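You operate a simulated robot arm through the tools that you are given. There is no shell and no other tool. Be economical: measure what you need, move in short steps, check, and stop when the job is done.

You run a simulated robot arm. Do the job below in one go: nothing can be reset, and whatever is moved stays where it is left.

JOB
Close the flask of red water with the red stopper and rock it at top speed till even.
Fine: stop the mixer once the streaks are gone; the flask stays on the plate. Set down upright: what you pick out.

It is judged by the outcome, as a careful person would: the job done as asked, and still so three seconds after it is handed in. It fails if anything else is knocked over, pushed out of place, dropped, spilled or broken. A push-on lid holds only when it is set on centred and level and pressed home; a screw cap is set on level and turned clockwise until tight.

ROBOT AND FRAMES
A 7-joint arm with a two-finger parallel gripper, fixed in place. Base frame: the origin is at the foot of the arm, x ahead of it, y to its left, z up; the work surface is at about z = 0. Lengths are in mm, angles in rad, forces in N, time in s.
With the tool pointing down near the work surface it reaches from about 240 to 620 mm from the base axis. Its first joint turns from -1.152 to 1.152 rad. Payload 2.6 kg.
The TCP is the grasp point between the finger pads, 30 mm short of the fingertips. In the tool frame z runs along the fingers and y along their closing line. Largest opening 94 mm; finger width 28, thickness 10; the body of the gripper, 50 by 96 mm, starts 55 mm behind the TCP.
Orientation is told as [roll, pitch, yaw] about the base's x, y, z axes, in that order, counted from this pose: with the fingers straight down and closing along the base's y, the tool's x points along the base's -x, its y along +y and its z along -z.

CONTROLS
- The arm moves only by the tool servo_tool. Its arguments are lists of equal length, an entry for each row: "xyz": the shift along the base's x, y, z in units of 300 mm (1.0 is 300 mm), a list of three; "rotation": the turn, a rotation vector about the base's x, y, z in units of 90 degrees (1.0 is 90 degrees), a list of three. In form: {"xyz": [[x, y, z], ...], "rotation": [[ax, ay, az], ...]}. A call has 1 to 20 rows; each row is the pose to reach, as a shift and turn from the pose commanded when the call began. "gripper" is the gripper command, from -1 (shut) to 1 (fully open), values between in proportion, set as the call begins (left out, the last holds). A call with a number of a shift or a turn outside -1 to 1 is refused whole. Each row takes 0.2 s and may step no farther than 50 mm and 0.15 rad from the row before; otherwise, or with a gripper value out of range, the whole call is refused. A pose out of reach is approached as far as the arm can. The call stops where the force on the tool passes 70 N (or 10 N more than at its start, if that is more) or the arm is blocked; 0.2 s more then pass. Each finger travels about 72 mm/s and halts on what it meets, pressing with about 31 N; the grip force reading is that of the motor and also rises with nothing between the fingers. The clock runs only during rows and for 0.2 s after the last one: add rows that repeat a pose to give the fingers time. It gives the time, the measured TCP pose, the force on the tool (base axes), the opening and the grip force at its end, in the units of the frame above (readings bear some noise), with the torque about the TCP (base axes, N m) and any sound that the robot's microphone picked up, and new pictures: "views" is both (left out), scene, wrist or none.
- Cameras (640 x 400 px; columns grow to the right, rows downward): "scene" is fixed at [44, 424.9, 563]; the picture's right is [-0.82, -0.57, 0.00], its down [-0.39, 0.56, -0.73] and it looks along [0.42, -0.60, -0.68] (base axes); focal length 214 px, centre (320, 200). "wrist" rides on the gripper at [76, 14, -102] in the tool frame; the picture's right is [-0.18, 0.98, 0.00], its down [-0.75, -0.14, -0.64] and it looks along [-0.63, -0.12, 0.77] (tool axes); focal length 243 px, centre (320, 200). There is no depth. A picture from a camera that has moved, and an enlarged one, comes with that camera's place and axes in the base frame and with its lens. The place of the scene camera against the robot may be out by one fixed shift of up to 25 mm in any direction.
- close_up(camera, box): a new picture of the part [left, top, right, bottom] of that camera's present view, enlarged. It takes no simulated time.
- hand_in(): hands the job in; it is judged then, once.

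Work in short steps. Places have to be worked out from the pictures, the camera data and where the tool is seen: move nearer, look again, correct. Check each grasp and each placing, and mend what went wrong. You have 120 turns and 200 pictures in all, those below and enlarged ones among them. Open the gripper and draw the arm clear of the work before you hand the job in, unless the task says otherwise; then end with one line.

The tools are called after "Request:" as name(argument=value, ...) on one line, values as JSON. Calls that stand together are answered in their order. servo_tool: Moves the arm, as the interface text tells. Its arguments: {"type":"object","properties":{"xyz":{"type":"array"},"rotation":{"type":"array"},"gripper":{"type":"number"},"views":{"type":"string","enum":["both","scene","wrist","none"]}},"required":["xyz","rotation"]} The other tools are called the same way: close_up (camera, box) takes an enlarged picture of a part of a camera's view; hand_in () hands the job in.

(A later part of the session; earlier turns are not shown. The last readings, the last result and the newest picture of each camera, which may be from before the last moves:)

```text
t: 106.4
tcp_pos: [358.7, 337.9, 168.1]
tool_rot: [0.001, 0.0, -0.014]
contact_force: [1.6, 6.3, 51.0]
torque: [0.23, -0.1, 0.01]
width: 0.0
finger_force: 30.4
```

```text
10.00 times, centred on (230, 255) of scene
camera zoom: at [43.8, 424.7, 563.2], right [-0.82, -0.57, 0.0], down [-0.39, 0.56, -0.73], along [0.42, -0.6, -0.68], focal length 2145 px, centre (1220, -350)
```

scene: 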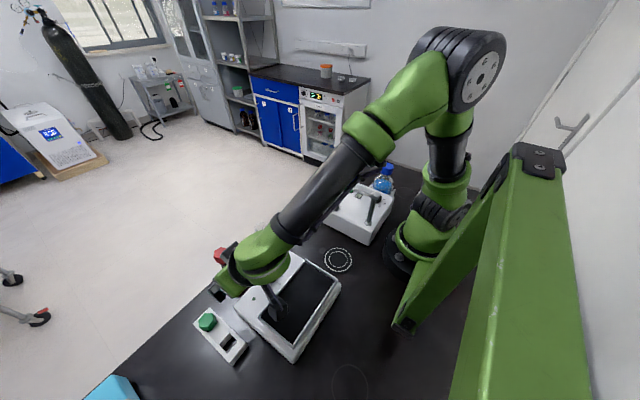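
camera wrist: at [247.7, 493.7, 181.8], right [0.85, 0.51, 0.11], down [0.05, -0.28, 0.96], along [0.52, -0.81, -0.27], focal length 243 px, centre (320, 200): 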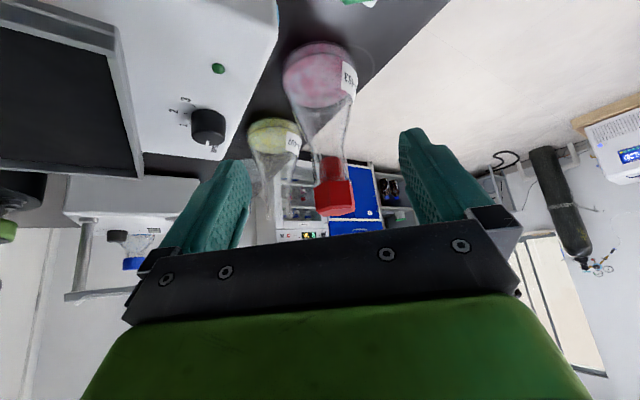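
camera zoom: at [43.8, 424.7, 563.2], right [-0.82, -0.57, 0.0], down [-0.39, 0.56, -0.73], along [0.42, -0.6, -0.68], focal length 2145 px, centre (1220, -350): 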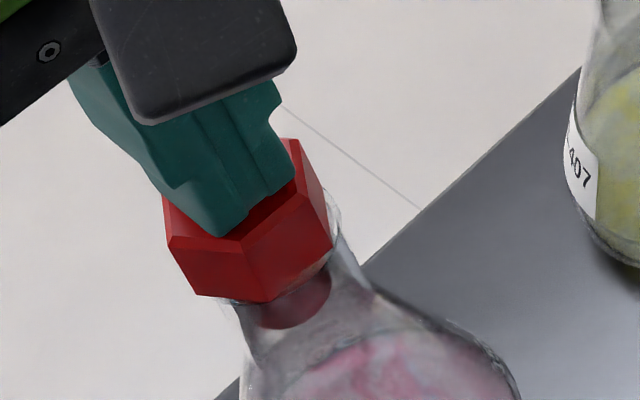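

Now level with 51 N, slightly over-corrected. I move back ~1 mm in y to bring the side load to zero, hold, then release.

Request:
servo_tool(xyz=[[-0.0007, 0.002, 0], [-0.0007, 0.0035, -0.002], [-0.0007, 0.0035, -0.004], [-0.0007, 0.0035, -0.004], [-0.0007, 0.0035, -0.004]], rotation=[[0, 0, 0], [0, 0, 0], [0, 0, 0], [0, 0, 0], [0, 0, 0]], views="none")

Request:
servo_tool(xyz=[[0.002, 0.0015, 0.012], [0.004, 0.003, 0.025], [0.004, 0.003, 0.08], [0.004, 0.003, 0.13], [0.004, 0.003, 0.13]], rotation=[[0.003, -0.003, 0], [0.01, -0.01, 0], [0.01, -0.01, 0], [0.01, -0.01, 0], [0.01, -0.01, 0]], views="none")

Request:
close_up(camera="scene", box=[210, 235, 250, 275])

Request:
close_up(camera="wrist", box=[250, 70, 390, 175])

```text
t: 107.6
tcp_pos: [359.8, 339.1, 168.9]
tool_rot: [-0.001, -0.004, -0.016]
contact_force: [-2.6, 0.7, 59.2]
torque: [-0.04, 0.11, 0.0]
width: 0.0
finger_force: 31.4
```

```text
t: 108.8
tcp_pos: [357.3, 337.7, 196.3]
tool_rot: [-0.002, 0.0, -0.013]
contact_force: [0.2, 0.6, 0.0]
torque: [0.01, -0.01, -0.01]
width: 0.0
finger_force: 31.1
```

```text
10.00 times, centred on (230, 255) of scene
camera zoom: at [44.0, 424.9, 563.0], right [-0.82, -0.57, 0.0], down [-0.39, 0.56, -0.73], along [0.42, -0.6, -0.68], focal length 2145 px, centre (1220, -350)
```

zoom: 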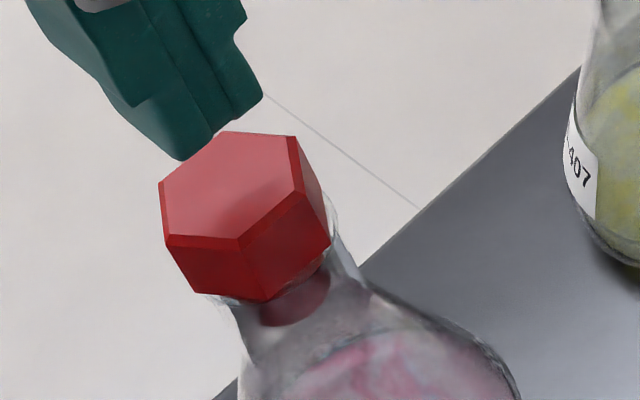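

```text
3.81 times, centred on (320, 122) of wrist
camera zoom: at [281.7, 353.8, 300.3], right [0.2, 0.98, 0.0], down [0.75, -0.15, 0.64], along [0.63, -0.13, -0.77], focal length 924 px, centre (320, 495)
```

zoom: 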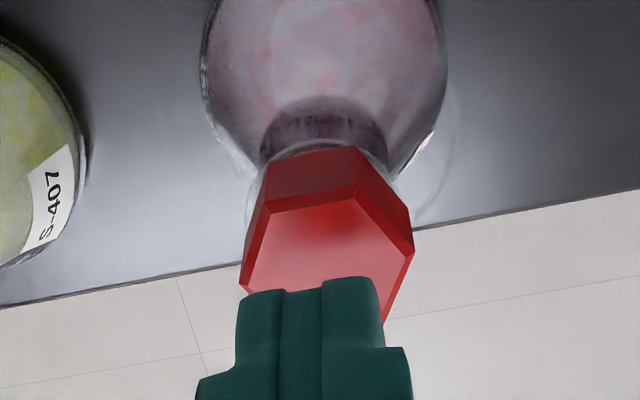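

That press was level, centred and 59 N. I test retention again: grip the head high at its flats (yaw −30°) and micro-pull.

Request:
servo_tool(xyz=[[0.003, 0.002, 0.01], [0.005, 0.003, 0.01], [0.005, 0.003, 0.01], [0.005, 0.003, -0.05], [0.005, 0.003, -0.1], [0.005, 0.003, -0.14], [0.005, 0.003, -0.14]], rotation=[[0, 0, -0.09], [0, 0, -0.18], [0, 0, -0.27], [0, 0, -0.325], [0, 0, -0.325], [0, 0, -0.325], [0, 0, -0.325]], gripper=0.0, views="none")

Request:
servo_tool(xyz=[[0, 0, 0], [0, 0, 0], [0, 0, 0], [0, 0, 0.002]], rotation=[[0, 0, 0], [0, 0, 0], [0, 0, 0], [0, 0, 0]], gripper=-1, views="none")

Request:
servo_tool(xyz=[[0, 0, 0.002]], rotation=[[0, 0, 0]], views="none")

Request:
servo_tool(xyz=[[0, 0, 0.003]], rotation=[[0, 0, 0]], views="none")

Request:
close_up(camera="wrist", box=[270, 90, 370, 165])

```text
t: 110.4
tcp_pos: [358.2, 337.8, 155.8]
tool_rot: [0.001, -0.001, -0.525]
contact_force: [0.9, 0.9, -0.6]
torque: [0.01, 0.02, -0.02]
width: 46.9
finger_force: 0.0
```

```text
t: 111.4
tcp_pos: [358.3, 338.3, 157.4]
tool_rot: [0.0, 0.001, -0.526]
contact_force: [-0.5, 0.5, -0.8]
torque: [0.0, 0.01, 0.03]
width: 27.8
finger_force: 31.0
```

```text
t: 111.8
tcp_pos: [359.1, 338.0, 157.4]
tool_rot: [0.001, -0.001, -0.525]
contact_force: [0.9, -0.4, 0.0]
torque: [0.0, 0.04, 0.0]
width: 28.1
finger_force: 30.4
```

```text
t: 112.2
tcp_pos: [358.3, 337.4, 158.2]
tool_rot: [0.0, 0.001, -0.528]
contact_force: [-1.4, 0.5, 0.8]
torque: [0.02, 0.0, -0.04]
width: 28.1
finger_force: 31.5
```

```text
5.33 times, centred on (320, 128) of wrist
camera zoom: at [300.2, 389.8, 260.9], right [0.65, 0.76, 0.0], down [0.58, -0.5, 0.64], along [0.49, -0.42, -0.77], focal length 1294 px, centre (320, 587)
```

zoom: 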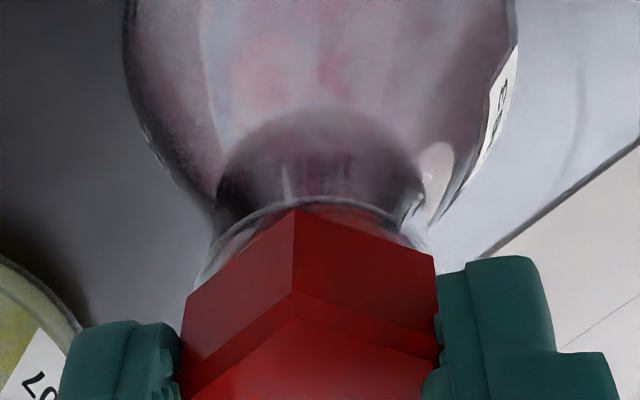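

Still zero retention even after a centred, level 59 N press — while clockwise turns twice made it sink and a counter-clockwise turn lifted it. I treat it as turn-to-tighten: lower to light contact and turn clockwise.

Request:
servo_tool(xyz=[[0, 0.001, -0.005], [0, 0.002, -0.01], [0, 0.003, -0.012]], rotation=[[0, 0, 0], [0, 0, 0], [0, 0, 0]], views="none")

Request:
servo_tool(xyz=[[0, 0, 0], [0, 0, 0], [0, 0, 0], [0, 0, 0]], rotation=[[0, 0, -0.09], [0, 0, -0.18], [0, 0, -0.27], [0, 0, -0.36]], views="none")

Request:
servo_tool(xyz=[[0, 0, 0], [0, 0, 0], [0, 0, 0], [0, 0, 0]], rotation=[[0, 0, -0.09], [0, 0, -0.18], [0, 0, -0.27], [0, 0, -0.36]], views="none")

Request:
close_up(camera="scene", box=[205, 235, 265, 295])

```text
t: 113.0
tcp_pos: [359.7, 340.1, 156.0]
tool_rot: [0.003, -0.002, -0.525]
contact_force: [0.6, -0.5, 11.5]
torque: [-0.11, 0.03, 0.01]
width: 27.8
finger_force: 31.1
```

```text
t: 114.0
tcp_pos: [359.2, 339.2, 154.5]
tool_rot: [-0.002, 0.001, -1.093]
contact_force: [0.5, 0.1, 8.7]
torque: [0.0, -0.03, 0.03]
width: 28.1
finger_force: 31.0
```

```text
t: 115.0
tcp_pos: [358.6, 338.9, 154.4]
tool_rot: [0.001, -0.003, -1.657]
contact_force: [-0.5, -1.0, 1.1]
torque: [-0.02, 0.01, -0.02]
width: 27.7
finger_force: 31.0
```

```text
6.67 times, centred on (235, 265) of scene
camera zoom: at [44.0, 424.9, 563.0], right [-0.82, -0.57, 0.0], down [-0.39, 0.56, -0.73], along [0.42, -0.6, -0.68], focal length 1430 px, centre (887, -233)
```

zoom: 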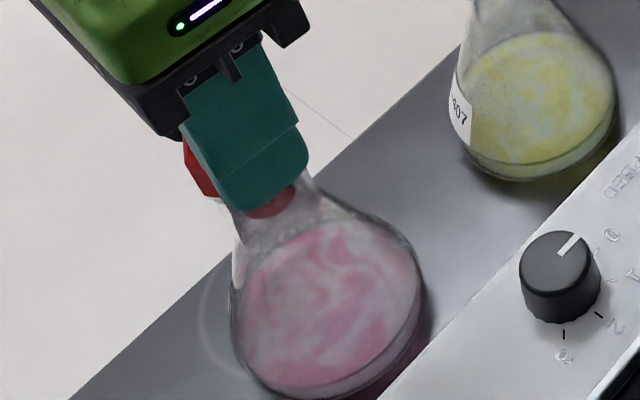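

Turned 65° with no torque build-up, load fading to ~1 N. I micro-pull again.

Request:
servo_tool(xyz=[[0, 0, 0.003]], rotation=[[0, 0, 0]], views="none")

Request:
servo_tool(xyz=[[0, 0, 0.003]], rotation=[[0, 0, 0]], views="none")

Request:
servo_tool(xyz=[[0, 0, 0.004], [0, 0, 0.004]], rotation=[[0, 0, 0], [0, 0, 0]], views="none")

Request:
close_up(camera="scene", box=[205, 235, 265, 295])

```text
t: 115.4
tcp_pos: [358.7, 339.4, 155.1]
tool_rot: [0.001, -0.003, -1.656]
contact_force: [1.2, 0.0, -1.2]
torque: [0.01, -0.01, -0.04]
width: 27.8
finger_force: 30.8
```

```text
t: 115.8
tcp_pos: [359.2, 339.5, 156.2]
tool_rot: [-0.001, 0.001, -1.657]
contact_force: [0.5, -0.3, 0.6]
torque: [-0.01, -0.03, 0.01]
width: 27.8
finger_force: 30.8
```

```text
t: 116.4
tcp_pos: [359.2, 339.2, 157.1]
tool_rot: [0.001, -0.001, -1.656]
contact_force: [-0.8, 0.2, -0.3]
torque: [-0.01, 0.02, 0.0]
width: 27.9
finger_force: 31.7
```

```text
6.67 times, centred on (235, 265) of scene
camera zoom: at [44.0, 424.9, 563.0], right [-0.82, -0.57, 0.0], down [-0.39, 0.56, -0.73], along [0.42, -0.6, -0.68], focal length 1430 px, centre (887, -233)
```

zoom: 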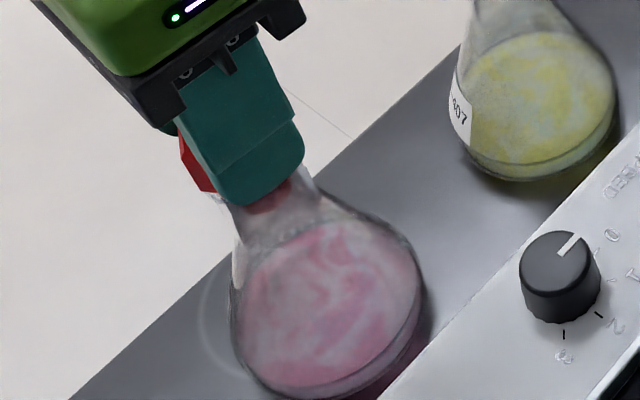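

Still free. The head apparently flares toward its bottom, which is why deep grips take the stopper and not the flask. I try a real clockwise tightening without lifting: reseat, release, turn back, regrip, turn clockwise ~86° under light load.

Request:
servo_tool(xyz=[[0, 0, -0.004], [0, 0, -0.008], [0, 0, -0.012]], rotation=[[0, 0, 0], [0, 0, 0], [0, 0, 0]], views="none")

Request:
servo_tool(xyz=[[0, 0, 0.004], [0, 0, 0.004], [0, 0, 0.004], [0, 0, 0.004], [0, 0, 0.004], [0, 0, 0.004], [0, 0, 0.004], [0, 0, 0.004], [0, 0, 0.004], [0, 0, 0.004], [0, 0, 0.004], [0, 0, 0.004], [0, 0, 0.004]], rotation=[[0, 0, 0], [0, 0, 0], [0, 0, 0.0868], [0, 0, 0.1736], [0, 0, 0.2604], [0, 0, 0.3472], [0, 0, 0.434], [0, 0, 0.5208], [0, 0, 0.6076], [0, 0, 0.6944], [0, 0, 0.7812], [0, 0, 0.868], [0, 0, 0.955]], gripper=0.0, views="none")

Request:
servo_tool(xyz=[[0, 0, 0], [0, 0, 0], [0, 0, 0], [0, 0, -0.004], [0, 0, -0.008]], rotation=[[0, 0, 0], [0, 0, 0], [0, 0, 0], [0, 0, 0], [0, 0, 0]], gripper=-1, views="none")

Request:
servo_tool(xyz=[[0, 0, 0], [0, 0, 0], [0, 0, 0], [0, 0, 0], [0, 0, 0], [0, 0, 0], [0, 0, 0], [0, 0, 0], [0, 0, 0], [0, 0, 0], [0, 0, 0]], rotation=[[0, 0, -0.0868], [0, 0, -0.1736], [0, 0, -0.2604], [0, 0, -0.3472], [0, 0, -0.434], [0, 0, -0.5208], [0, 0, -0.6076], [0, 0, -0.6944], [0, 0, -0.7812], [0, 0, -0.868], [0, 0, -0.955]], views="none")

Request:
close_up(camera="scene", box=[205, 235, 265, 295])

```text
t: 117.2
tcp_pos: [359.5, 339.1, 154.8]
tool_rot: [-0.001, 0.0, -1.657]
contact_force: [-0.6, -0.4, 3.5]
torque: [-0.03, 0.04, 0.01]
width: 27.8
finger_force: 31.1
```

```text
t: 120.0
tcp_pos: [359.4, 339.8, 155.1]
tool_rot: [0.0, 0.001, -0.152]
contact_force: [-0.2, -0.3, 0.4]
torque: [0.03, 0.0, -0.02]
width: 47.2
finger_force: 0.0
```

```text
t: 121.2
tcp_pos: [359.7, 340.9, 155.1]
tool_rot: [0.002, -0.005, -0.157]
contact_force: [-1.4, -3.3, 14.2]
torque: [-0.21, 0.07, -0.01]
width: 27.6
finger_force: 30.8
```

```text
t: 123.6
tcp_pos: [360.4, 339.9, 153.2]
tool_rot: [0.001, -0.002, -1.659]
contact_force: [2.4, -1.7, 22.0]
torque: [-0.13, -0.1, 0.08]
width: 27.3
finger_force: 31.1
```

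```text
6.67 times, centred on (235, 265) of scene
camera zoom: at [43.9, 424.8, 563.1], right [-0.82, -0.57, 0.0], down [-0.39, 0.56, -0.73], along [0.42, -0.6, -0.68], focal length 1430 px, centre (887, -233)
```

zoom: 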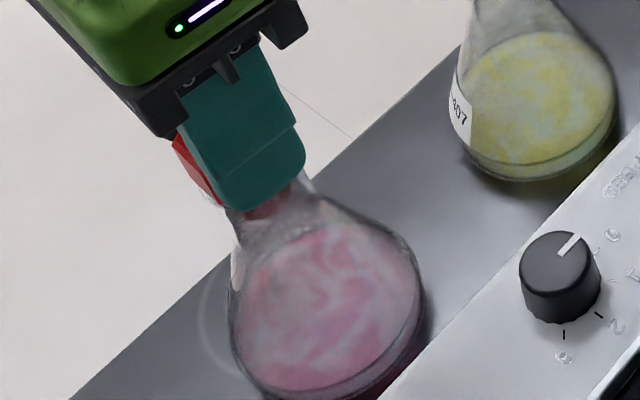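

Not a thread (no torque rise). Comparing pixels across views: only after t≈62 was the head truly on the rim; now it rides ~2 mm high, catching on the neck wall. I press while wobbling ±1.2 mm laterally and twisting so it can drop in.

Request:
servo_tool(xyz=[[0.004, 0, -0.002], [0, 0.004, -0.003], [-0.004, 0, -0.004], [0, -0.004, -0.005], [0.004, 0, -0.006], [0, 0.004, -0.007], [-0.004, 0, -0.008], [-0.006, -0.004, -0.009], [-0.003, -0.006, -0.01], [0, 0, -0.011], [-0.003, -0.002, -0.012], [-0.003, -0.002, -0.012]], rotation=[[0, 0, 0.05], [0, 0, 0.1], [0, 0, 0.15], [0, 0, 0.2], [0, 0, 0.25], [0, 0, 0.3], [0, 0, 0.35], [0, 0, 0.4], [0, 0, 0.45], [0, 0, 0.5], [0, 0, 0.55], [0, 0, 0.6]], views="none")

Request:
servo_tool(xyz=[[0, 0, 0.008], [0, 0, 0.014]], rotation=[[0, 0, 0], [0, 0, 0]], views="none")

Request:
servo_tool(xyz=[[0, 0, 0], [0, 0, 0], [0, 0, 0.05], [0, 0, 0.12], [0, 0, 0.18], [0, 0, 0.18]], rotation=[[0, 0, 0], [0, 0, 0], [0, 0, 0.09], [0, 0, 0.18], [0, 0, 0.27], [0, 0, 0.36]], gripper=0.0, views="none")

Request:
close_up(camera="scene", box=[210, 235, 250, 275])

Request:
close_up(camera="wrist", box=[250, 70, 390, 175])

```text
t: 126.2
tcp_pos: [358.7, 340.1, 149.7]
tool_rot: [0.004, -0.002, -0.711]
contact_force: [-0.5, 0.7, 21.4]
torque: [-0.01, 0.02, -0.07]
width: 27.5
finger_force: 31.4
```

```text
t: 126.8
tcp_pos: [357.0, 337.8, 150.0]
tool_rot: [-0.006, 0.0, -0.715]
contact_force: [0.3, 0.2, -0.4]
torque: [-0.03, -0.01, 0.01]
width: 27.7
finger_force: 31.0
```

```text
t: 128.2
tcp_pos: [357.8, 339.2, 207.1]
tool_rot: [-0.001, -0.002, -0.145]
contact_force: [0.3, -0.5, 0.0]
torque: [0.03, -0.02, 0.01]
width: 47.0
finger_force: 0.1
```

```text
10.00 times, centred on (230, 255) of scene
camera zoom: at [44.0, 424.9, 563.0], right [-0.82, -0.57, 0.0], down [-0.39, 0.56, -0.73], along [0.42, -0.6, -0.68], focal length 2145 px, centre (1220, -350)
```

zoom: 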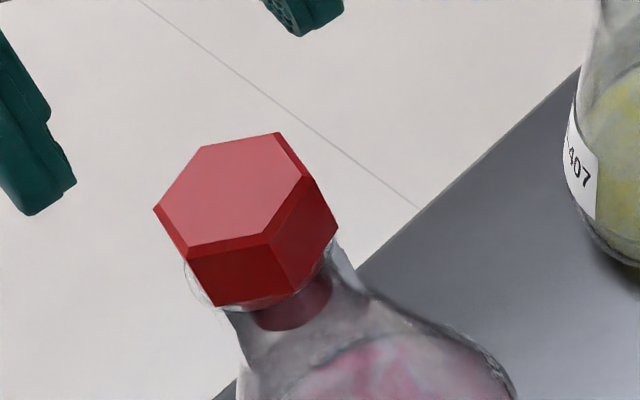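

```text
3.81 times, centred on (320, 122) of wrist
camera zoom: at [284.7, 364.9, 310.5], right [0.32, 0.95, 0.0], down [0.72, -0.25, 0.64], along [0.61, -0.21, -0.77], focal length 924 px, centre (320, 495)
```

zoom: 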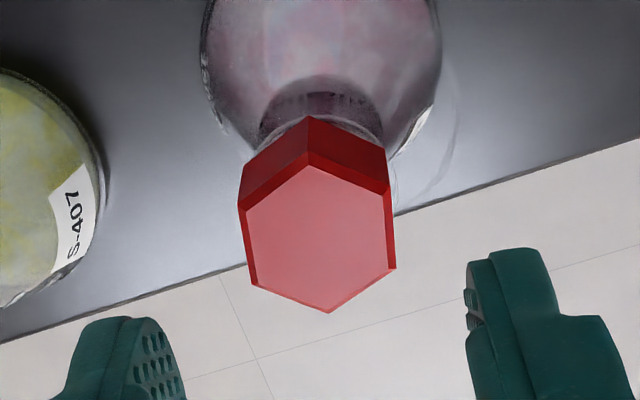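

The head dropped ~2 mm deeper: it's now on the rim, centred at (359, 339). Top press next, with level and drift compensation.

Request:
servo_tool(xyz=[[0.0035, 0, 0], [0.0035, 0, 0], [0.0035, 0, 0], [0.0035, 0, -0.06], [0.0035, 0, -0.115], [0.0035, 0, -0.13], [0.001, -0.002, -0.138], [-0.001, -0.0045, -0.146], [-0.003, -0.0065, -0.153], [-0.003, -0.0065, -0.153]], rotation=[[0, 0, 0], [0, 0, 0], [0, 0, 0], [0, 0, 0], [0, 0, 0], [0, 0, 0], [-0.003, 0.003, 0], [-0.006, 0.006, 0], [-0.008, 0.008, 0], [-0.008, 0.008, 0]], gripper=-1, views="none")

Request:
servo_tool(xyz=[[0.003, 0.002, 0.01], [0.005, 0.006, 0.025], [0.005, 0.006, 0.09], [0.005, 0.006, 0.15], [0.005, 0.006, 0.15]], rotation=[[0.004, -0.004, 0], [0.008, -0.008, 0], [0.008, -0.008, 0], [0.008, -0.008, 0], [0.008, -0.008, 0]], views="none")

Request:
close_up(camera="scene", box=[210, 235, 250, 275])

```text
t: 130.4
tcp_pos: [358.7, 340.1, 168.8]
tool_rot: [0.001, -0.001, -0.148]
contact_force: [-0.9, -1.3, 50.0]
torque: [-0.01, 0.01, -0.01]
width: 0.0
finger_force: 31.3
```

```text
t: 131.6
tcp_pos: [358.8, 338.6, 206.4]
tool_rot: [-0.004, 0.002, -0.148]
contact_force: [0.1, -0.3, 0.2]
torque: [0.02, 0.01, -0.03]
width: 0.0
finger_force: 31.1
```

```text
10.00 times, centred on (230, 255) of scene
camera zoom: at [44.0, 424.9, 563.0], right [-0.82, -0.57, 0.0], down [-0.39, 0.56, -0.73], along [0.42, -0.6, -0.68], focal length 2145 px, centre (1220, -350)
```

zoom: 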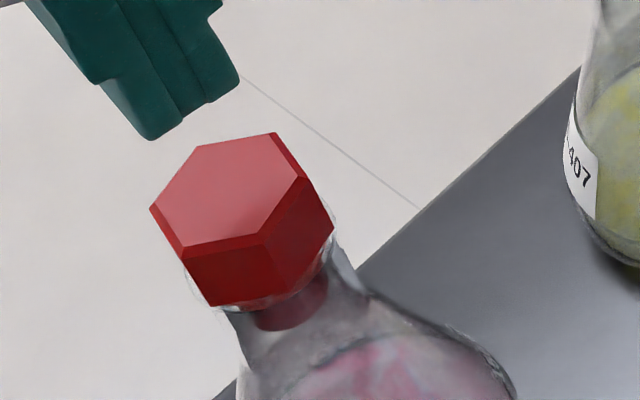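

That press was ideal (50 N, level, ~1 N side load). I look side-on once more, more horizontally, to settle the seating question.

Request:
servo_tool(xyz=[[-0.08, 0.02, 0.03], [-0.16, 0.04, 0.03], [-0.222, 0.063, 0.0], [-0.222, 0.063, -0.04], [-0.222, 0.063, -0.08], [-0.222, 0.063, -0.14], [-0.222, 0.063, -0.2], [-0.222, 0.063, -0.265], [-0.222, 0.063, -0.265]], rotation=[[0, 0, 0], [-0.0138, -0.092, 0], [-0.0276, -0.185, 0], [-0.0414, -0.277, 0], [-0.0552, -0.37, 0], [-0.069, -0.462, 0], [-0.069, -0.462, 0], [-0.069, -0.462, 0], [-0.069, -0.462, 0]], gripper=1, views="none")

Request:
close_up(camera="wrist", box=[285, 140, 355, 200])

Request:
close_up(camera="wrist", box=[200, 0, 440, 220])

```text
t: 133.6
tcp_pos: [290.8, 357.6, 125.6]
tool_rot: [0.001, -0.735, -0.15]
contact_force: [0.2, -0.2, 0.0]
torque: [-0.01, -0.01, 0.0]
width: 93.9
finger_force: 0.1
```

```text
6.67 times, centred on (320, 170) of wrist
camera zoom: at [170.2, 391.1, 152.1], right [0.28, 0.95, 0.12], down [0.11, -0.16, 0.98], along [0.95, -0.26, -0.15], focal length 1618 px, centre (320, 400)
```

zoom: 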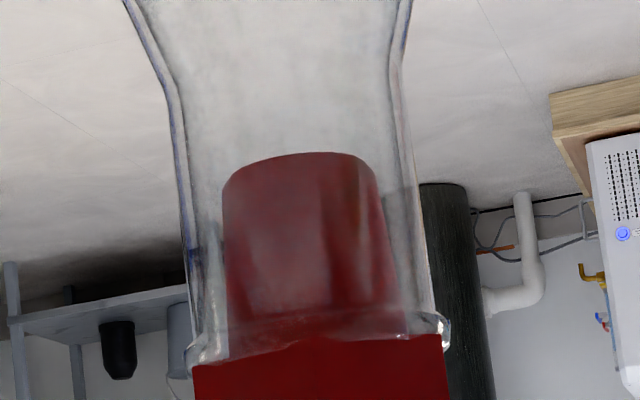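

```text
1.82 times, centred on (320, 110) of wrist
camera zoom: at [170.2, 391.1, 152.1], right [0.28, 0.95, 0.12], down [0.11, -0.16, 0.98], along [0.95, -0.26, -0.15], focal length 441 px, centre (320, 364)
```

zoom: 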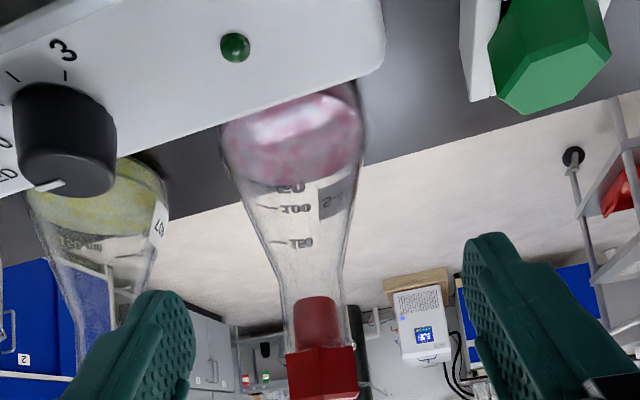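

Side-on: plug axis parallel to the neck, within ~0.4 mm, head resting on the rim. I orbit ~60° to check centring along the other direction.

Request:
servo_tool(xyz=[[0.0, 0.03, 0.02], [0.01, 0.06, 0.02], [0.03, 0.09, 0.02], [0.055, 0.115, 0.02], [0.085, 0.135, 0.02], [0.115, 0.15, 0.02], [0.145, 0.16, 0.01], [0.17, 0.163, 0.0], [0.17, 0.163, 0.0]], rotation=[[0, 0, -0.0835], [0, 0, -0.167], [0, 0, -0.2505], [0, 0, -0.334], [0, 0, -0.4175], [0, 0, -0.501], [0, 0, -0.5845], [0, 0, -0.668], [0, 0, -0.668]], views="none")

Request:
close_up(camera="wrist", box=[275, 130, 365, 205])

```text
t: 135.6
tcp_pos: [343.3, 407.0, 126.1]
tool_rot: [0.0, -0.736, -1.197]
contact_force: [0.0, -0.7, -0.4]
torque: [0.01, 0.02, 0.0]
width: 93.7
finger_force: 0.1
```

```text
5.33 times, centred on (320, 168) of wrist
camera zoom: at [310.7, 529.5, 152.2], right [0.97, 0.23, 0.12], down [-0.08, -0.17, 0.98], along [0.25, -0.96, -0.15], focal length 1294 px, centre (320, 373)
```

zoom: 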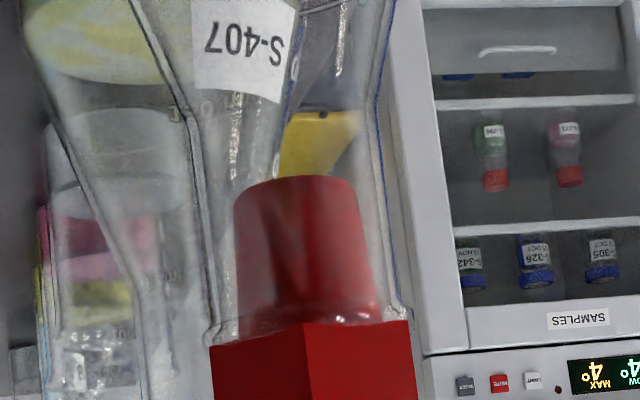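

In this direction too the offset is under 1 mm and the head is flush and level. I accept the seating and return to vertical above the flask, with the fingers fully open for a grip on the flask's cone (not touching the stopper).

Request:
servo_tool(xyz=[[0, 0, 0.1], [0, 0, 0.2], [0, 0, 0.33], [0, 0, 0.33], [0, 0, 0.33], [0, 0, 0.33], [0.02, -0.1, 0.33], [0.052, -0.227, 0.33], [0.052, -0.227, 0.33]], rotation=[[0, 0, 0], [0, 0, 0], [0.08, 0.031, 0], [0.16, 0.063, 0], [0.24, 0.094, 0], [0.32, 0.1255, 0], [0.4, 0.157, 0], [0.436, 0.171, 0], [0.436, 0.171, 0]], views="none")

Request:
servo_tool(xyz=[[0, 0, 0], [0, 0, 0], [0, 0, 0], [0, 0, 0], [0, 0, 0], [0, 0, 0], [0, 0, 0], [0, 0, 0], [0, 0, 0], [0, 0, 0]], rotation=[[0, 0, 0.085], [0, 0, 0.17], [0, 0, 0.255], [0, 0, 0.34], [0, 0, 0.425], [0, 0, 0.51], [0, 0, 0.595], [0, 0, 0.68], [0, 0, 0.762], [0, 0, 0.762]], views="wrist")

Request:
close_up(camera="wrist", box=[220, 40, 420, 180])

```text
t: 137.6
tcp_pos: [358.1, 339.9, 226.0]
tool_rot: [0.001, 0.002, -1.196]
contact_force: [-0.3, -0.1, -0.3]
torque: [-0.02, -0.02, -0.02]
width: 93.8
finger_force: 0.1
```

```text
t: 139.8
tcp_pos: [358.0, 339.5, 225.3]
tool_rot: [0.001, 0.001, 0.002]
contact_force: [0.6, 1.6, -0.8]
torque: [-0.01, -0.01, 0.03]
width: 94.0
finger_force: 0.0
camera wrist: at [282.7, 353.3, 328.9], right [0.18, 0.98, 0.0], down [0.75, -0.14, 0.64], along [0.63, -0.12, -0.77], focal length 243 px, centre (320, 200)
```

wrist: 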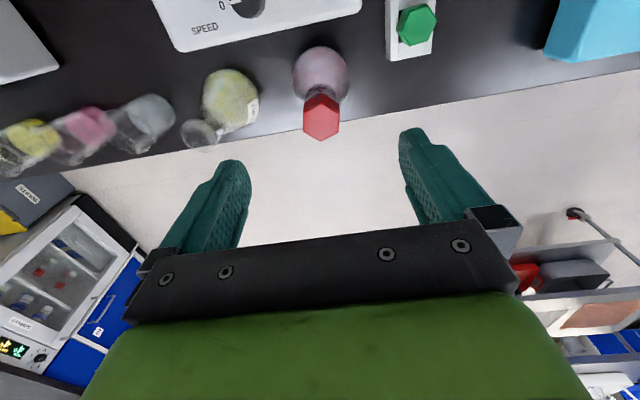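

```text
2.86 times, centred on (320, 110) of wrist
camera zoom: at [282.7, 353.3, 328.9], right [0.18, 0.98, 0.0], down [0.75, -0.14, 0.64], along [0.63, -0.12, -0.77], focal length 693 px, centre (320, 457)
```

zoom: 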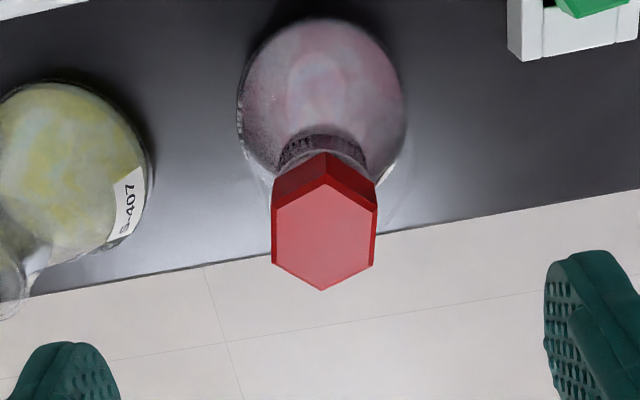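

Fingers at ±47 mm clear the flask. I descend around it to TCP z≈93 (palm stays above the stopper top).

Request:
servo_tool(xyz=[[0.002, 0, -0.1], [0.002, 0, -0.2], [0.002, 0, -0.3], [0.002, 0, -0.37], [0.002, 0, -0.41], [0.002, 0, -0.44], [0.002, 0, -0.44]], rotation=[[0, 0, 0], [0, 0, 0], [0, 0, 0], [0, 0, 0], [0, 0, 0], [0, 0, 0], [0, 0, 0]], views="none")

Request:
close_up(camera="scene", box=[190, 220, 280, 310])

Request:
close_up(camera="wrist", box=[160, 60, 480, 260])

```text
t: 141.4
tcp_pos: [357.9, 337.7, 94.4]
tool_rot: [0.001, 0.002, 0.0]
contact_force: [-0.2, -0.1, 0.1]
torque: [-0.02, 0.01, -0.02]
width: 94.0
finger_force: 0.1
```

```text
4.44 times, centred on (235, 265) of scene
camera zoom: at [44.0, 424.9, 563.0], right [-0.82, -0.57, 0.0], down [-0.39, 0.56, -0.73], along [0.42, -0.6, -0.68], focal length 953 px, centre (698, -89)
```

zoom: 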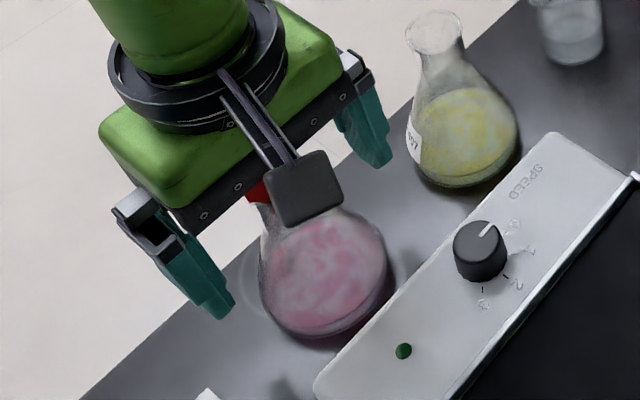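

```text
2.00 times, centred on (320, 160) of wrist
camera zoom: at [283.4, 353.7, 196.8], right [0.18, 0.98, 0.0], down [0.75, -0.14, 0.64], along [0.63, -0.12, -0.77], focal length 485 px, centre (320, 280)
```

zoom: 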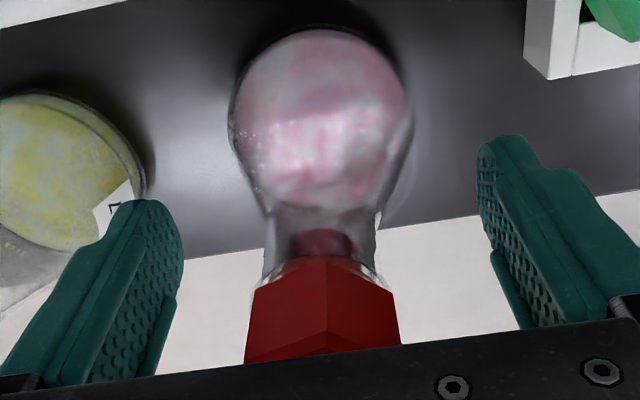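

No contact yet; fingers straddle the flask body. I close on the cone.

Request:
servo_tool(xyz=[[0, 0, 0], [0, 0, 0], [0, 0, 0], [0, 0, 0], [0, 0, 0]], rotation=[[0, 0, 0], [0, 0, 0], [0, 0, 0], [0, 0, 0], [0, 0, 0]], gripper=-1, views="none")

Request:
close_up(camera="wrist", box=[160, 60, 480, 260])

Request:
close_up(camera="scene", box=[190, 220, 280, 310])

```text
t: 142.6
tcp_pos: [358.9, 339.2, 94.2]
tool_rot: [-0.001, 0.003, -0.001]
contact_force: [-0.5, -0.8, 0.0]
torque: [0.02, 0.01, 0.02]
width: 39.7
finger_force: 31.3
```

```text
2.00 times, centred on (320, 160) of wrist
camera zoom: at [283.4, 353.7, 197.2], right [0.18, 0.98, 0.0], down [0.75, -0.14, 0.64], along [0.63, -0.12, -0.77], focal length 485 px, centre (320, 280)
```

zoom: 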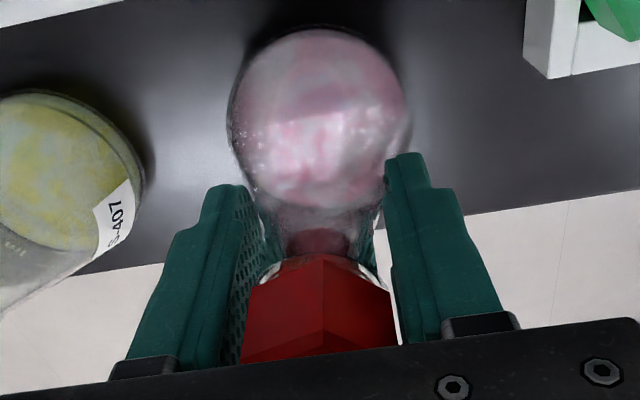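

```text
4.44 times, centred on (235, 265) of scene
camera zoom: at [44.0, 424.9, 563.0], right [-0.82, -0.57, 0.0], down [-0.39, 0.56, -0.73], along [0.42, -0.6, -0.68], focal length 953 px, centre (698, -89)
```

zoom: 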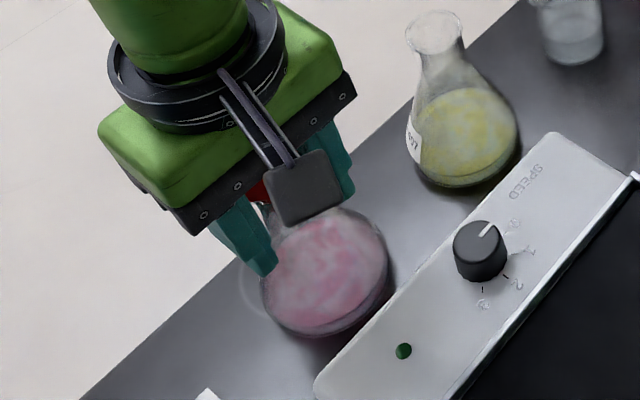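

39.7 mm opening on the cone, well above the stopper's width. Gentle 5 mm lift to test.

Request:
servo_tool(xyz=[[0, 0, 0.005], [0, 0, 0.01], [0, 0, 0.016], [0, 0, 0.016]], rotation=[[0, 0, 0], [0, 0, 0], [0, 0, 0], [0, 0, 0]], views="none")

Request:
close_up(camera="wrist", box=[160, 60, 480, 260])

Request:
close_up(camera="scene", box=[190, 220, 280, 310])

```text
t: 143.6
tcp_pos: [358.5, 338.9, 99.0]
tool_rot: [-0.001, 0.002, 0.002]
contact_force: [-0.9, -0.3, -1.1]
torque: [0.03, -0.01, 0.02]
width: 39.5
finger_force: 31.2
```

```text
2.00 times, centred on (320, 160) of wrist
camera zoom: at [283.3, 353.4, 201.9], right [0.18, 0.98, 0.0], down [0.75, -0.14, 0.64], along [0.63, -0.12, -0.77], focal length 485 px, centre (320, 280)
```

zoom: 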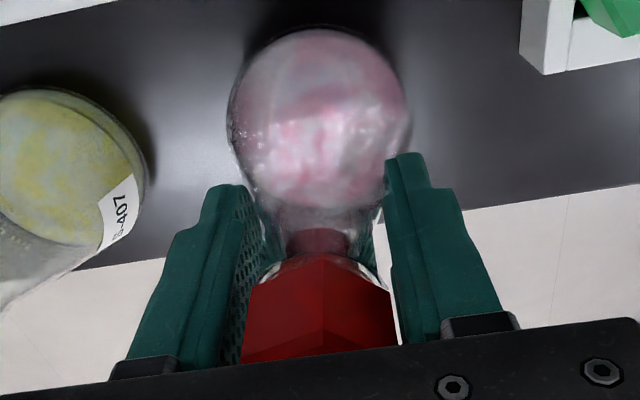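

```text
4.44 times, centred on (235, 265) of scene
camera zoom: at [44.0, 424.9, 563.0], right [-0.82, -0.57, 0.0], down [-0.39, 0.56, -0.73], along [0.42, -0.6, -0.68], focal length 953 px, centre (698, -89)
```

zoom: 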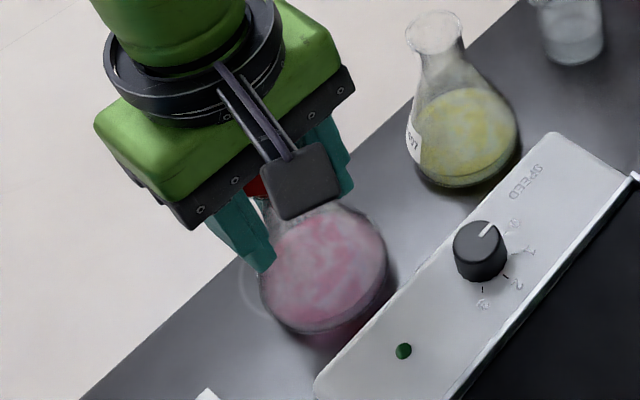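

The flask lifts with the gripper (~1 N weight), stopper still seated. I raise it 120 mm gently.

Request:
servo_tool(xyz=[[0, 0, 0.04], [0, 0, 0.1], [0, 0, 0.17], [0, 0, 0.24], [0, 0, 0.31], [0, 0, 0.36], [0, 0, 0.39], [0, 0, 0.4], [0, 0, 0.4]], rotation=[[0, 0, 0], [0, 0, 0], [0, 0, 0], [0, 0, 0], [0, 0, 0], [0, 0, 0], [0, 0, 0], [0, 0, 0], [0, 0, 0]])

```text
t: 145.6
tcp_pos: [359.0, 338.4, 219.0]
tool_rot: [0.0, 0.0, 0.001]
contact_force: [-0.7, -0.4, -1.2]
torque: [0.01, -0.01, -0.02]
width: 39.5
finger_force: 31.0
camera wrist: at [283.5, 353.9, 322.1], right [0.18, 0.98, 0.0], down [0.75, -0.14, 0.64], along [0.63, -0.12, -0.77], focal length 243 px, centre (320, 200)
```

scene: 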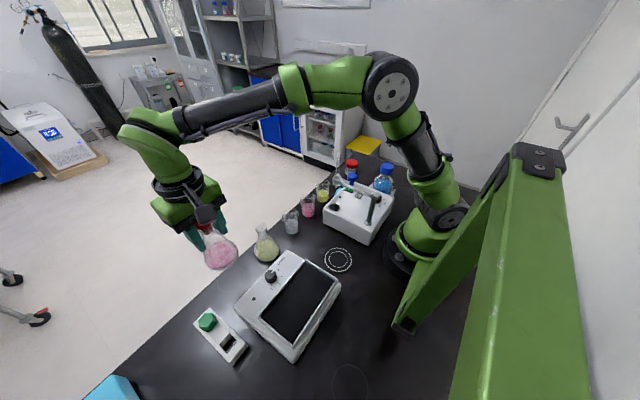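
wrist: 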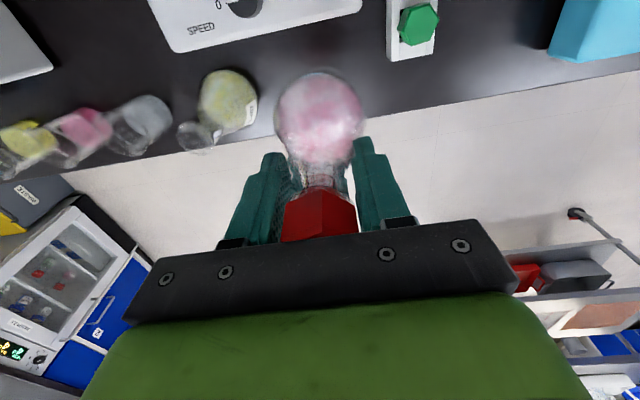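

Held upright. I carry it smoothly over the plate centre (175, 296).

Request:
servo_tool(xyz=[[-0.03, -0.007, 0], [-0.09, -0.021, 0], [-0.16, -0.037, 0], [-0.23, -0.053, 0], [-0.3, -0.07, 0], [-0.37, -0.086, 0], [-0.44, -0.102, 0], [-0.51, -0.118, 0], [-0.57, -0.132, 0], [-0.605, -0.14, 0], [-0.613, -0.142, 0], [-0.613, -0.142, 0]], rotation=[[0, 0, 0], [0, 0, 0], [0, 0, 0], [0, 0, 0], [0, 0, 0], [0, 0, 0], [0, 0, 0], [0, 0, 0], [0, 0, 0], [0, 0, 0], [0, 0, 0], [0, 0, 0]])

Request:
close_up(camera="scene", box=[220, 210, 370, 370])

Request:
close_up(camera="wrist", box=[180, 0, 480, 240])

```text
t: 148.2
tcp_pos: [174.8, 295.0, 217.8]
tool_rot: [-0.001, 0.001, 0.002]
contact_force: [-0.8, 0.8, -1.2]
torque: [0.01, 0.01, -0.01]
width: 39.2
finger_force: 30.7
camera wrist: at [99.5, 310.9, 321.5], right [0.18, 0.98, 0.0], down [0.75, -0.14, 0.64], along [0.63, -0.12, -0.77], focal length 243 px, centre (320, 200)
```

scene: 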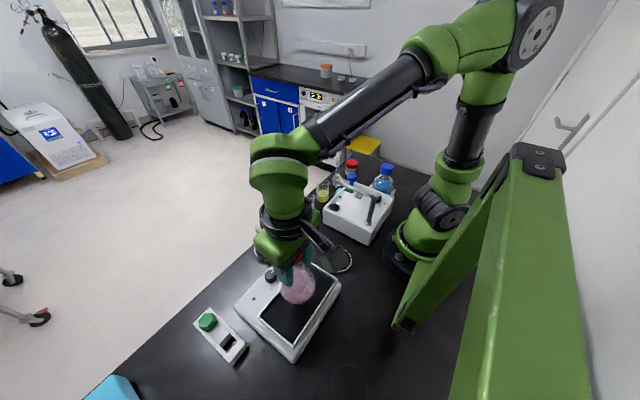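
wrist: 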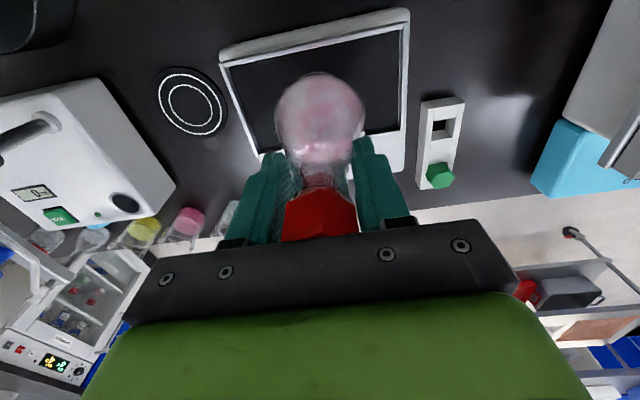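

```text
2.50 times, centred on (295, 290) of scene
camera zoom: at [44.0, 424.9, 563.0], right [-0.82, -0.57, 0.0], down [-0.39, 0.56, -0.73], along [0.42, -0.6, -0.68], focal length 536 px, centre (382, -25)
```

zoom: 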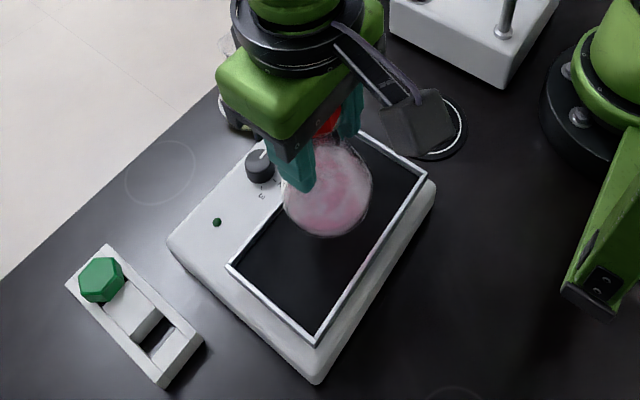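

```text
1.67 times, centred on (330, 120) of wrist
camera zoom: at [99.5, 310.9, 321.5], right [0.18, 0.98, 0.0], down [0.75, -0.14, 0.64], along [0.63, -0.12, -0.77], focal length 404 px, centre (303, 333)
```

zoom: 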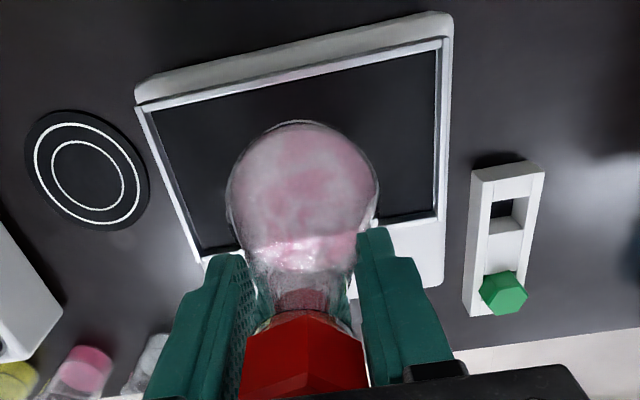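

Plate centre is (176, 296) – flask is over it. Flask base is now at z≈124; I lower 40 mm, then creep to contact.

Request:
servo_tool(xyz=[[0.002, 0.002, -0.05], [0.002, 0.002, -0.1], [0.002, 0.002, -0.125], [0.002, 0.002, -0.135], [0.002, 0.002, -0.135]], rotation=[[0, 0, 0], [0, 0, 0], [0, 0, 0], [0, 0, 0], [0, 0, 0]], views="none")

Request:
servo_tool(xyz=[[0, 0, -0.005], [0, 0, -0.01], [0, 0, -0.015], [0, 0, -0.02]], rotation=[[0, 0, 0], [0, 0, 0], [0, 0, 0], [0, 0, 0]], views="none")

Request:
close_up(camera="scene", box=[220, 210, 370, 370])

```text
t: 149.4
tcp_pos: [176.0, 295.7, 178.0]
tool_rot: [-0.001, 0.0, -0.001]
contact_force: [0.1, -0.7, -1.0]
torque: [0.0, -0.02, -0.02]
width: 39.4
finger_force: 31.1
```

```text
t: 150.4
tcp_pos: [175.2, 296.5, 171.5]
tool_rot: [-0.001, 0.002, -0.001]
contact_force: [0.1, -0.5, -1.0]
torque: [-0.03, -0.01, 0.0]
width: 38.8
finger_force: 31.3
```

```text
2.50 times, centred on (295, 290) of scene
camera zoom: at [44.0, 424.9, 563.0], right [-0.82, -0.57, 0.0], down [-0.39, 0.56, -0.73], along [0.42, -0.6, -0.68], focal length 536 px, centre (382, -25)
```

zoom: 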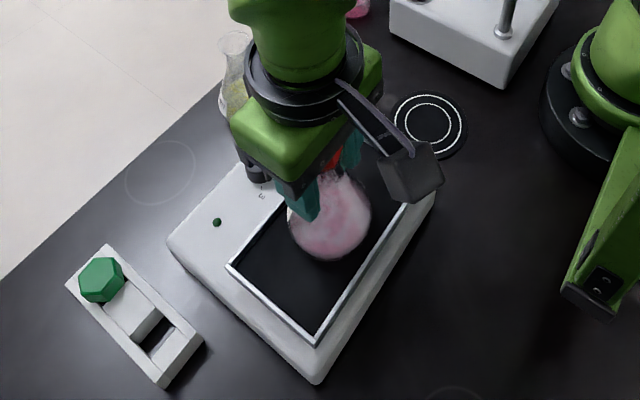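

Slight slip (39.7→38.8 mm), no contact yet. I keep creeping down.

Request:
servo_tool(xyz=[[0, 0, -0.005], [0, 0, -0.01], [0, 0, -0.015], [0, 0, -0.02]], rotation=[[0, 0, 0], [0, 0, 0], [0, 0, 0], [0, 0, 0]], views="none")

Request:
servo_tool(xyz=[[0, 0, -0.003], [0, 0, -0.006], [0, 0, -0.009]], rotation=[[0, 0, 0], [0, 0, 0], [0, 0, 0]], views="none")

Request:
close_up(camera="scene", box=[250, 230, 350, 330])

```text
t: 151.4
tcp_pos: [176.2, 297.3, 166.8]
tool_rot: [0.004, 0.0, -0.002]
contact_force: [-3.9, -6.7, 29.7]
torque: [-0.73, 0.55, 0.18]
width: 38.9
finger_force: 31.1
```

```text
t: 152.2
tcp_pos: [175.9, 298.8, 166.6]
tool_rot: [0.01, -0.003, 0.002]
contact_force: [-7.3, -0.8, 51.0]
torque: [-0.02, 0.53, 0.16]
width: 39.5
finger_force: 31.4
```

```text
4.00 times, centred on (300, 280) of scene
camera zoom: at [43.9, 424.8, 563.2], right [-0.82, -0.57, 0.0], down [-0.39, 0.56, -0.73], along [0.42, -0.6, -0.68], focal length 858 px, centre (400, -120)
```

zoom: 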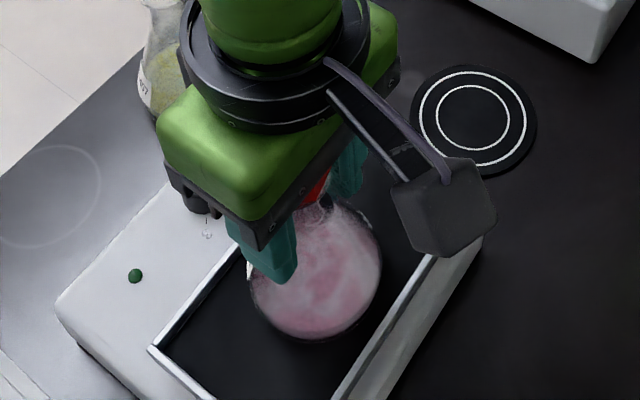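

Contact at z≈167 and I overshot the load slightly (51 N). I relieve it before opening.

Request:
servo_tool(xyz=[[0, 0, 0.01], [0, 0, 0.015]], rotation=[[0, 0, 0], [0, 0, 0]], views="none")

```text
t: 152.8
tcp_pos: [176.2, 296.3, 167.1]
tool_rot: [0.001, 0.0, 0.001]
contact_force: [1.2, 5.6, 11.9]
torque: [0.44, -0.51, 0.14]
width: 39.4
finger_force: 31.0
```

Request:
servo_tool(xyz=[[0, 0, 0.002], [0, 0, 0.004]], rotation=[[0, 0, 0], [0, 0, 0]], views="none")

Request:
close_up(camera="scene", box=[250, 230, 350, 330])

Request:
close_up(camera="wrist", box=[180, 0, 480, 240])

```text
t: 153.4
tcp_pos: [175.2, 296.1, 168.0]
tool_rot: [-0.005, 0.005, -0.002]
contact_force: [0.9, 0.5, -1.1]
torque: [0.02, -0.08, -0.01]
width: 38.9
finger_force: 30.8
```

```text
4.00 times, centred on (300, 280) of scene
camera zoom: at [44.0, 424.9, 563.0], right [-0.82, -0.57, 0.0], down [-0.39, 0.56, -0.73], along [0.42, -0.6, -0.68], focal length 858 px, centre (400, -120)
```

zoom: 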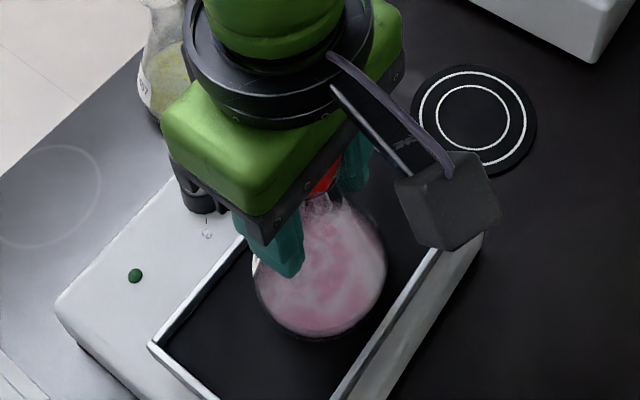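

```text
1.67 times, centred on (330, 120) of wrist
camera zoom: at [99.4, 311.2, 271.4], right [0.19, 0.98, -0.01], down [0.76, -0.14, 0.64], along [0.63, -0.12, -0.77], focal length 404 px, centre (303, 333)
```

zoom: 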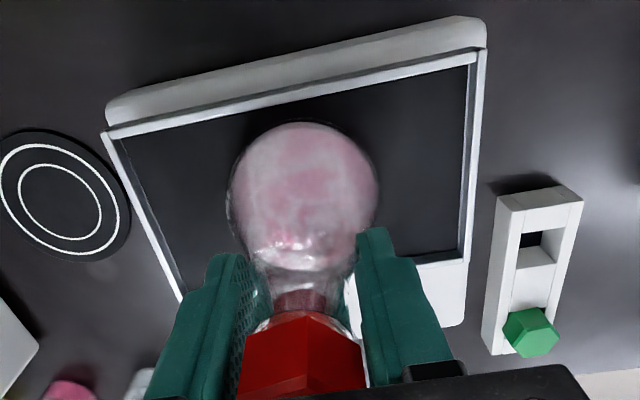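

Flask hangs a hair above the plate. I lower 0.9 mm to touch, then open slowly.

Request:
servo_tool(xyz=[[0, 0, -0.003], [0, 0, -0.003]], rotation=[[0, 0, 0], [0, 0, 0]], views="none")

Request:
servo_tool(xyz=[[0, 0, 0], [0, 0, 0], [0, 0, 0]], rotation=[[0, 0, 0], [0, 0, 0], [0, 0, 0]], gripper=0.3, views="none")

Request:
close_up(camera="scene", box=[250, 230, 350, 330])

Request:
close_up(camera="wrist", box=[180, 0, 480, 240])

```text
t: 154.0
tcp_pos: [176.5, 295.8, 167.8]
tool_rot: [0.001, 0.002, 0.0]
contact_force: [-1.7, -0.6, 1.2]
torque: [-0.06, 0.1, 0.01]
width: 38.5
finger_force: 31.1
```

```text
t: 154.8
tcp_pos: [175.6, 297.0, 168.6]
tool_rot: [0.001, 0.002, -0.001]
contact_force: [-0.1, 0.2, 0.1]
torque: [-0.03, 0.02, 0.0]
width: 61.3
finger_force: 0.1
```

```text
4.00 times, centred on (300, 280) of scene
camera zoom: at [44.0, 424.9, 563.0], right [-0.82, -0.57, 0.0], down [-0.39, 0.56, -0.73], along [0.42, -0.6, -0.68], focal length 858 px, centre (400, -120)
```

zoom: 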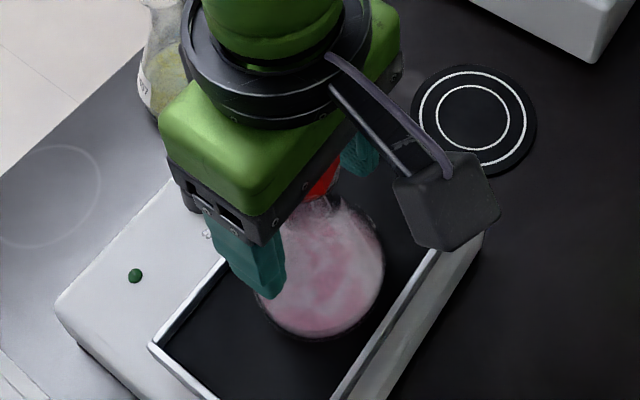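

```text
1.67 times, centred on (330, 120) of wrist
camera zoom: at [99.8, 311.8, 271.6], right [0.18, 0.98, 0.0], down [0.75, -0.14, 0.64], along [0.63, -0.12, -0.77], focal length 404 px, centre (303, 333)
```

zoom: 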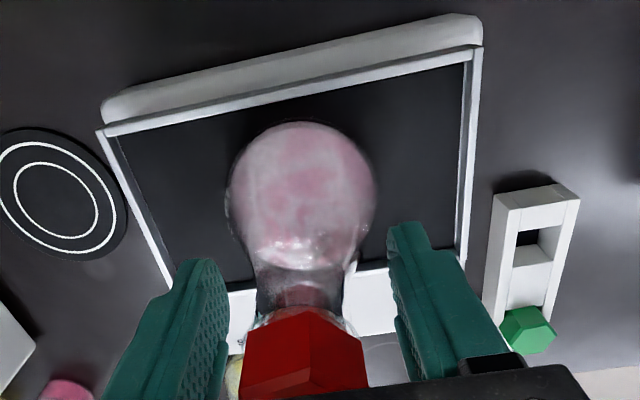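

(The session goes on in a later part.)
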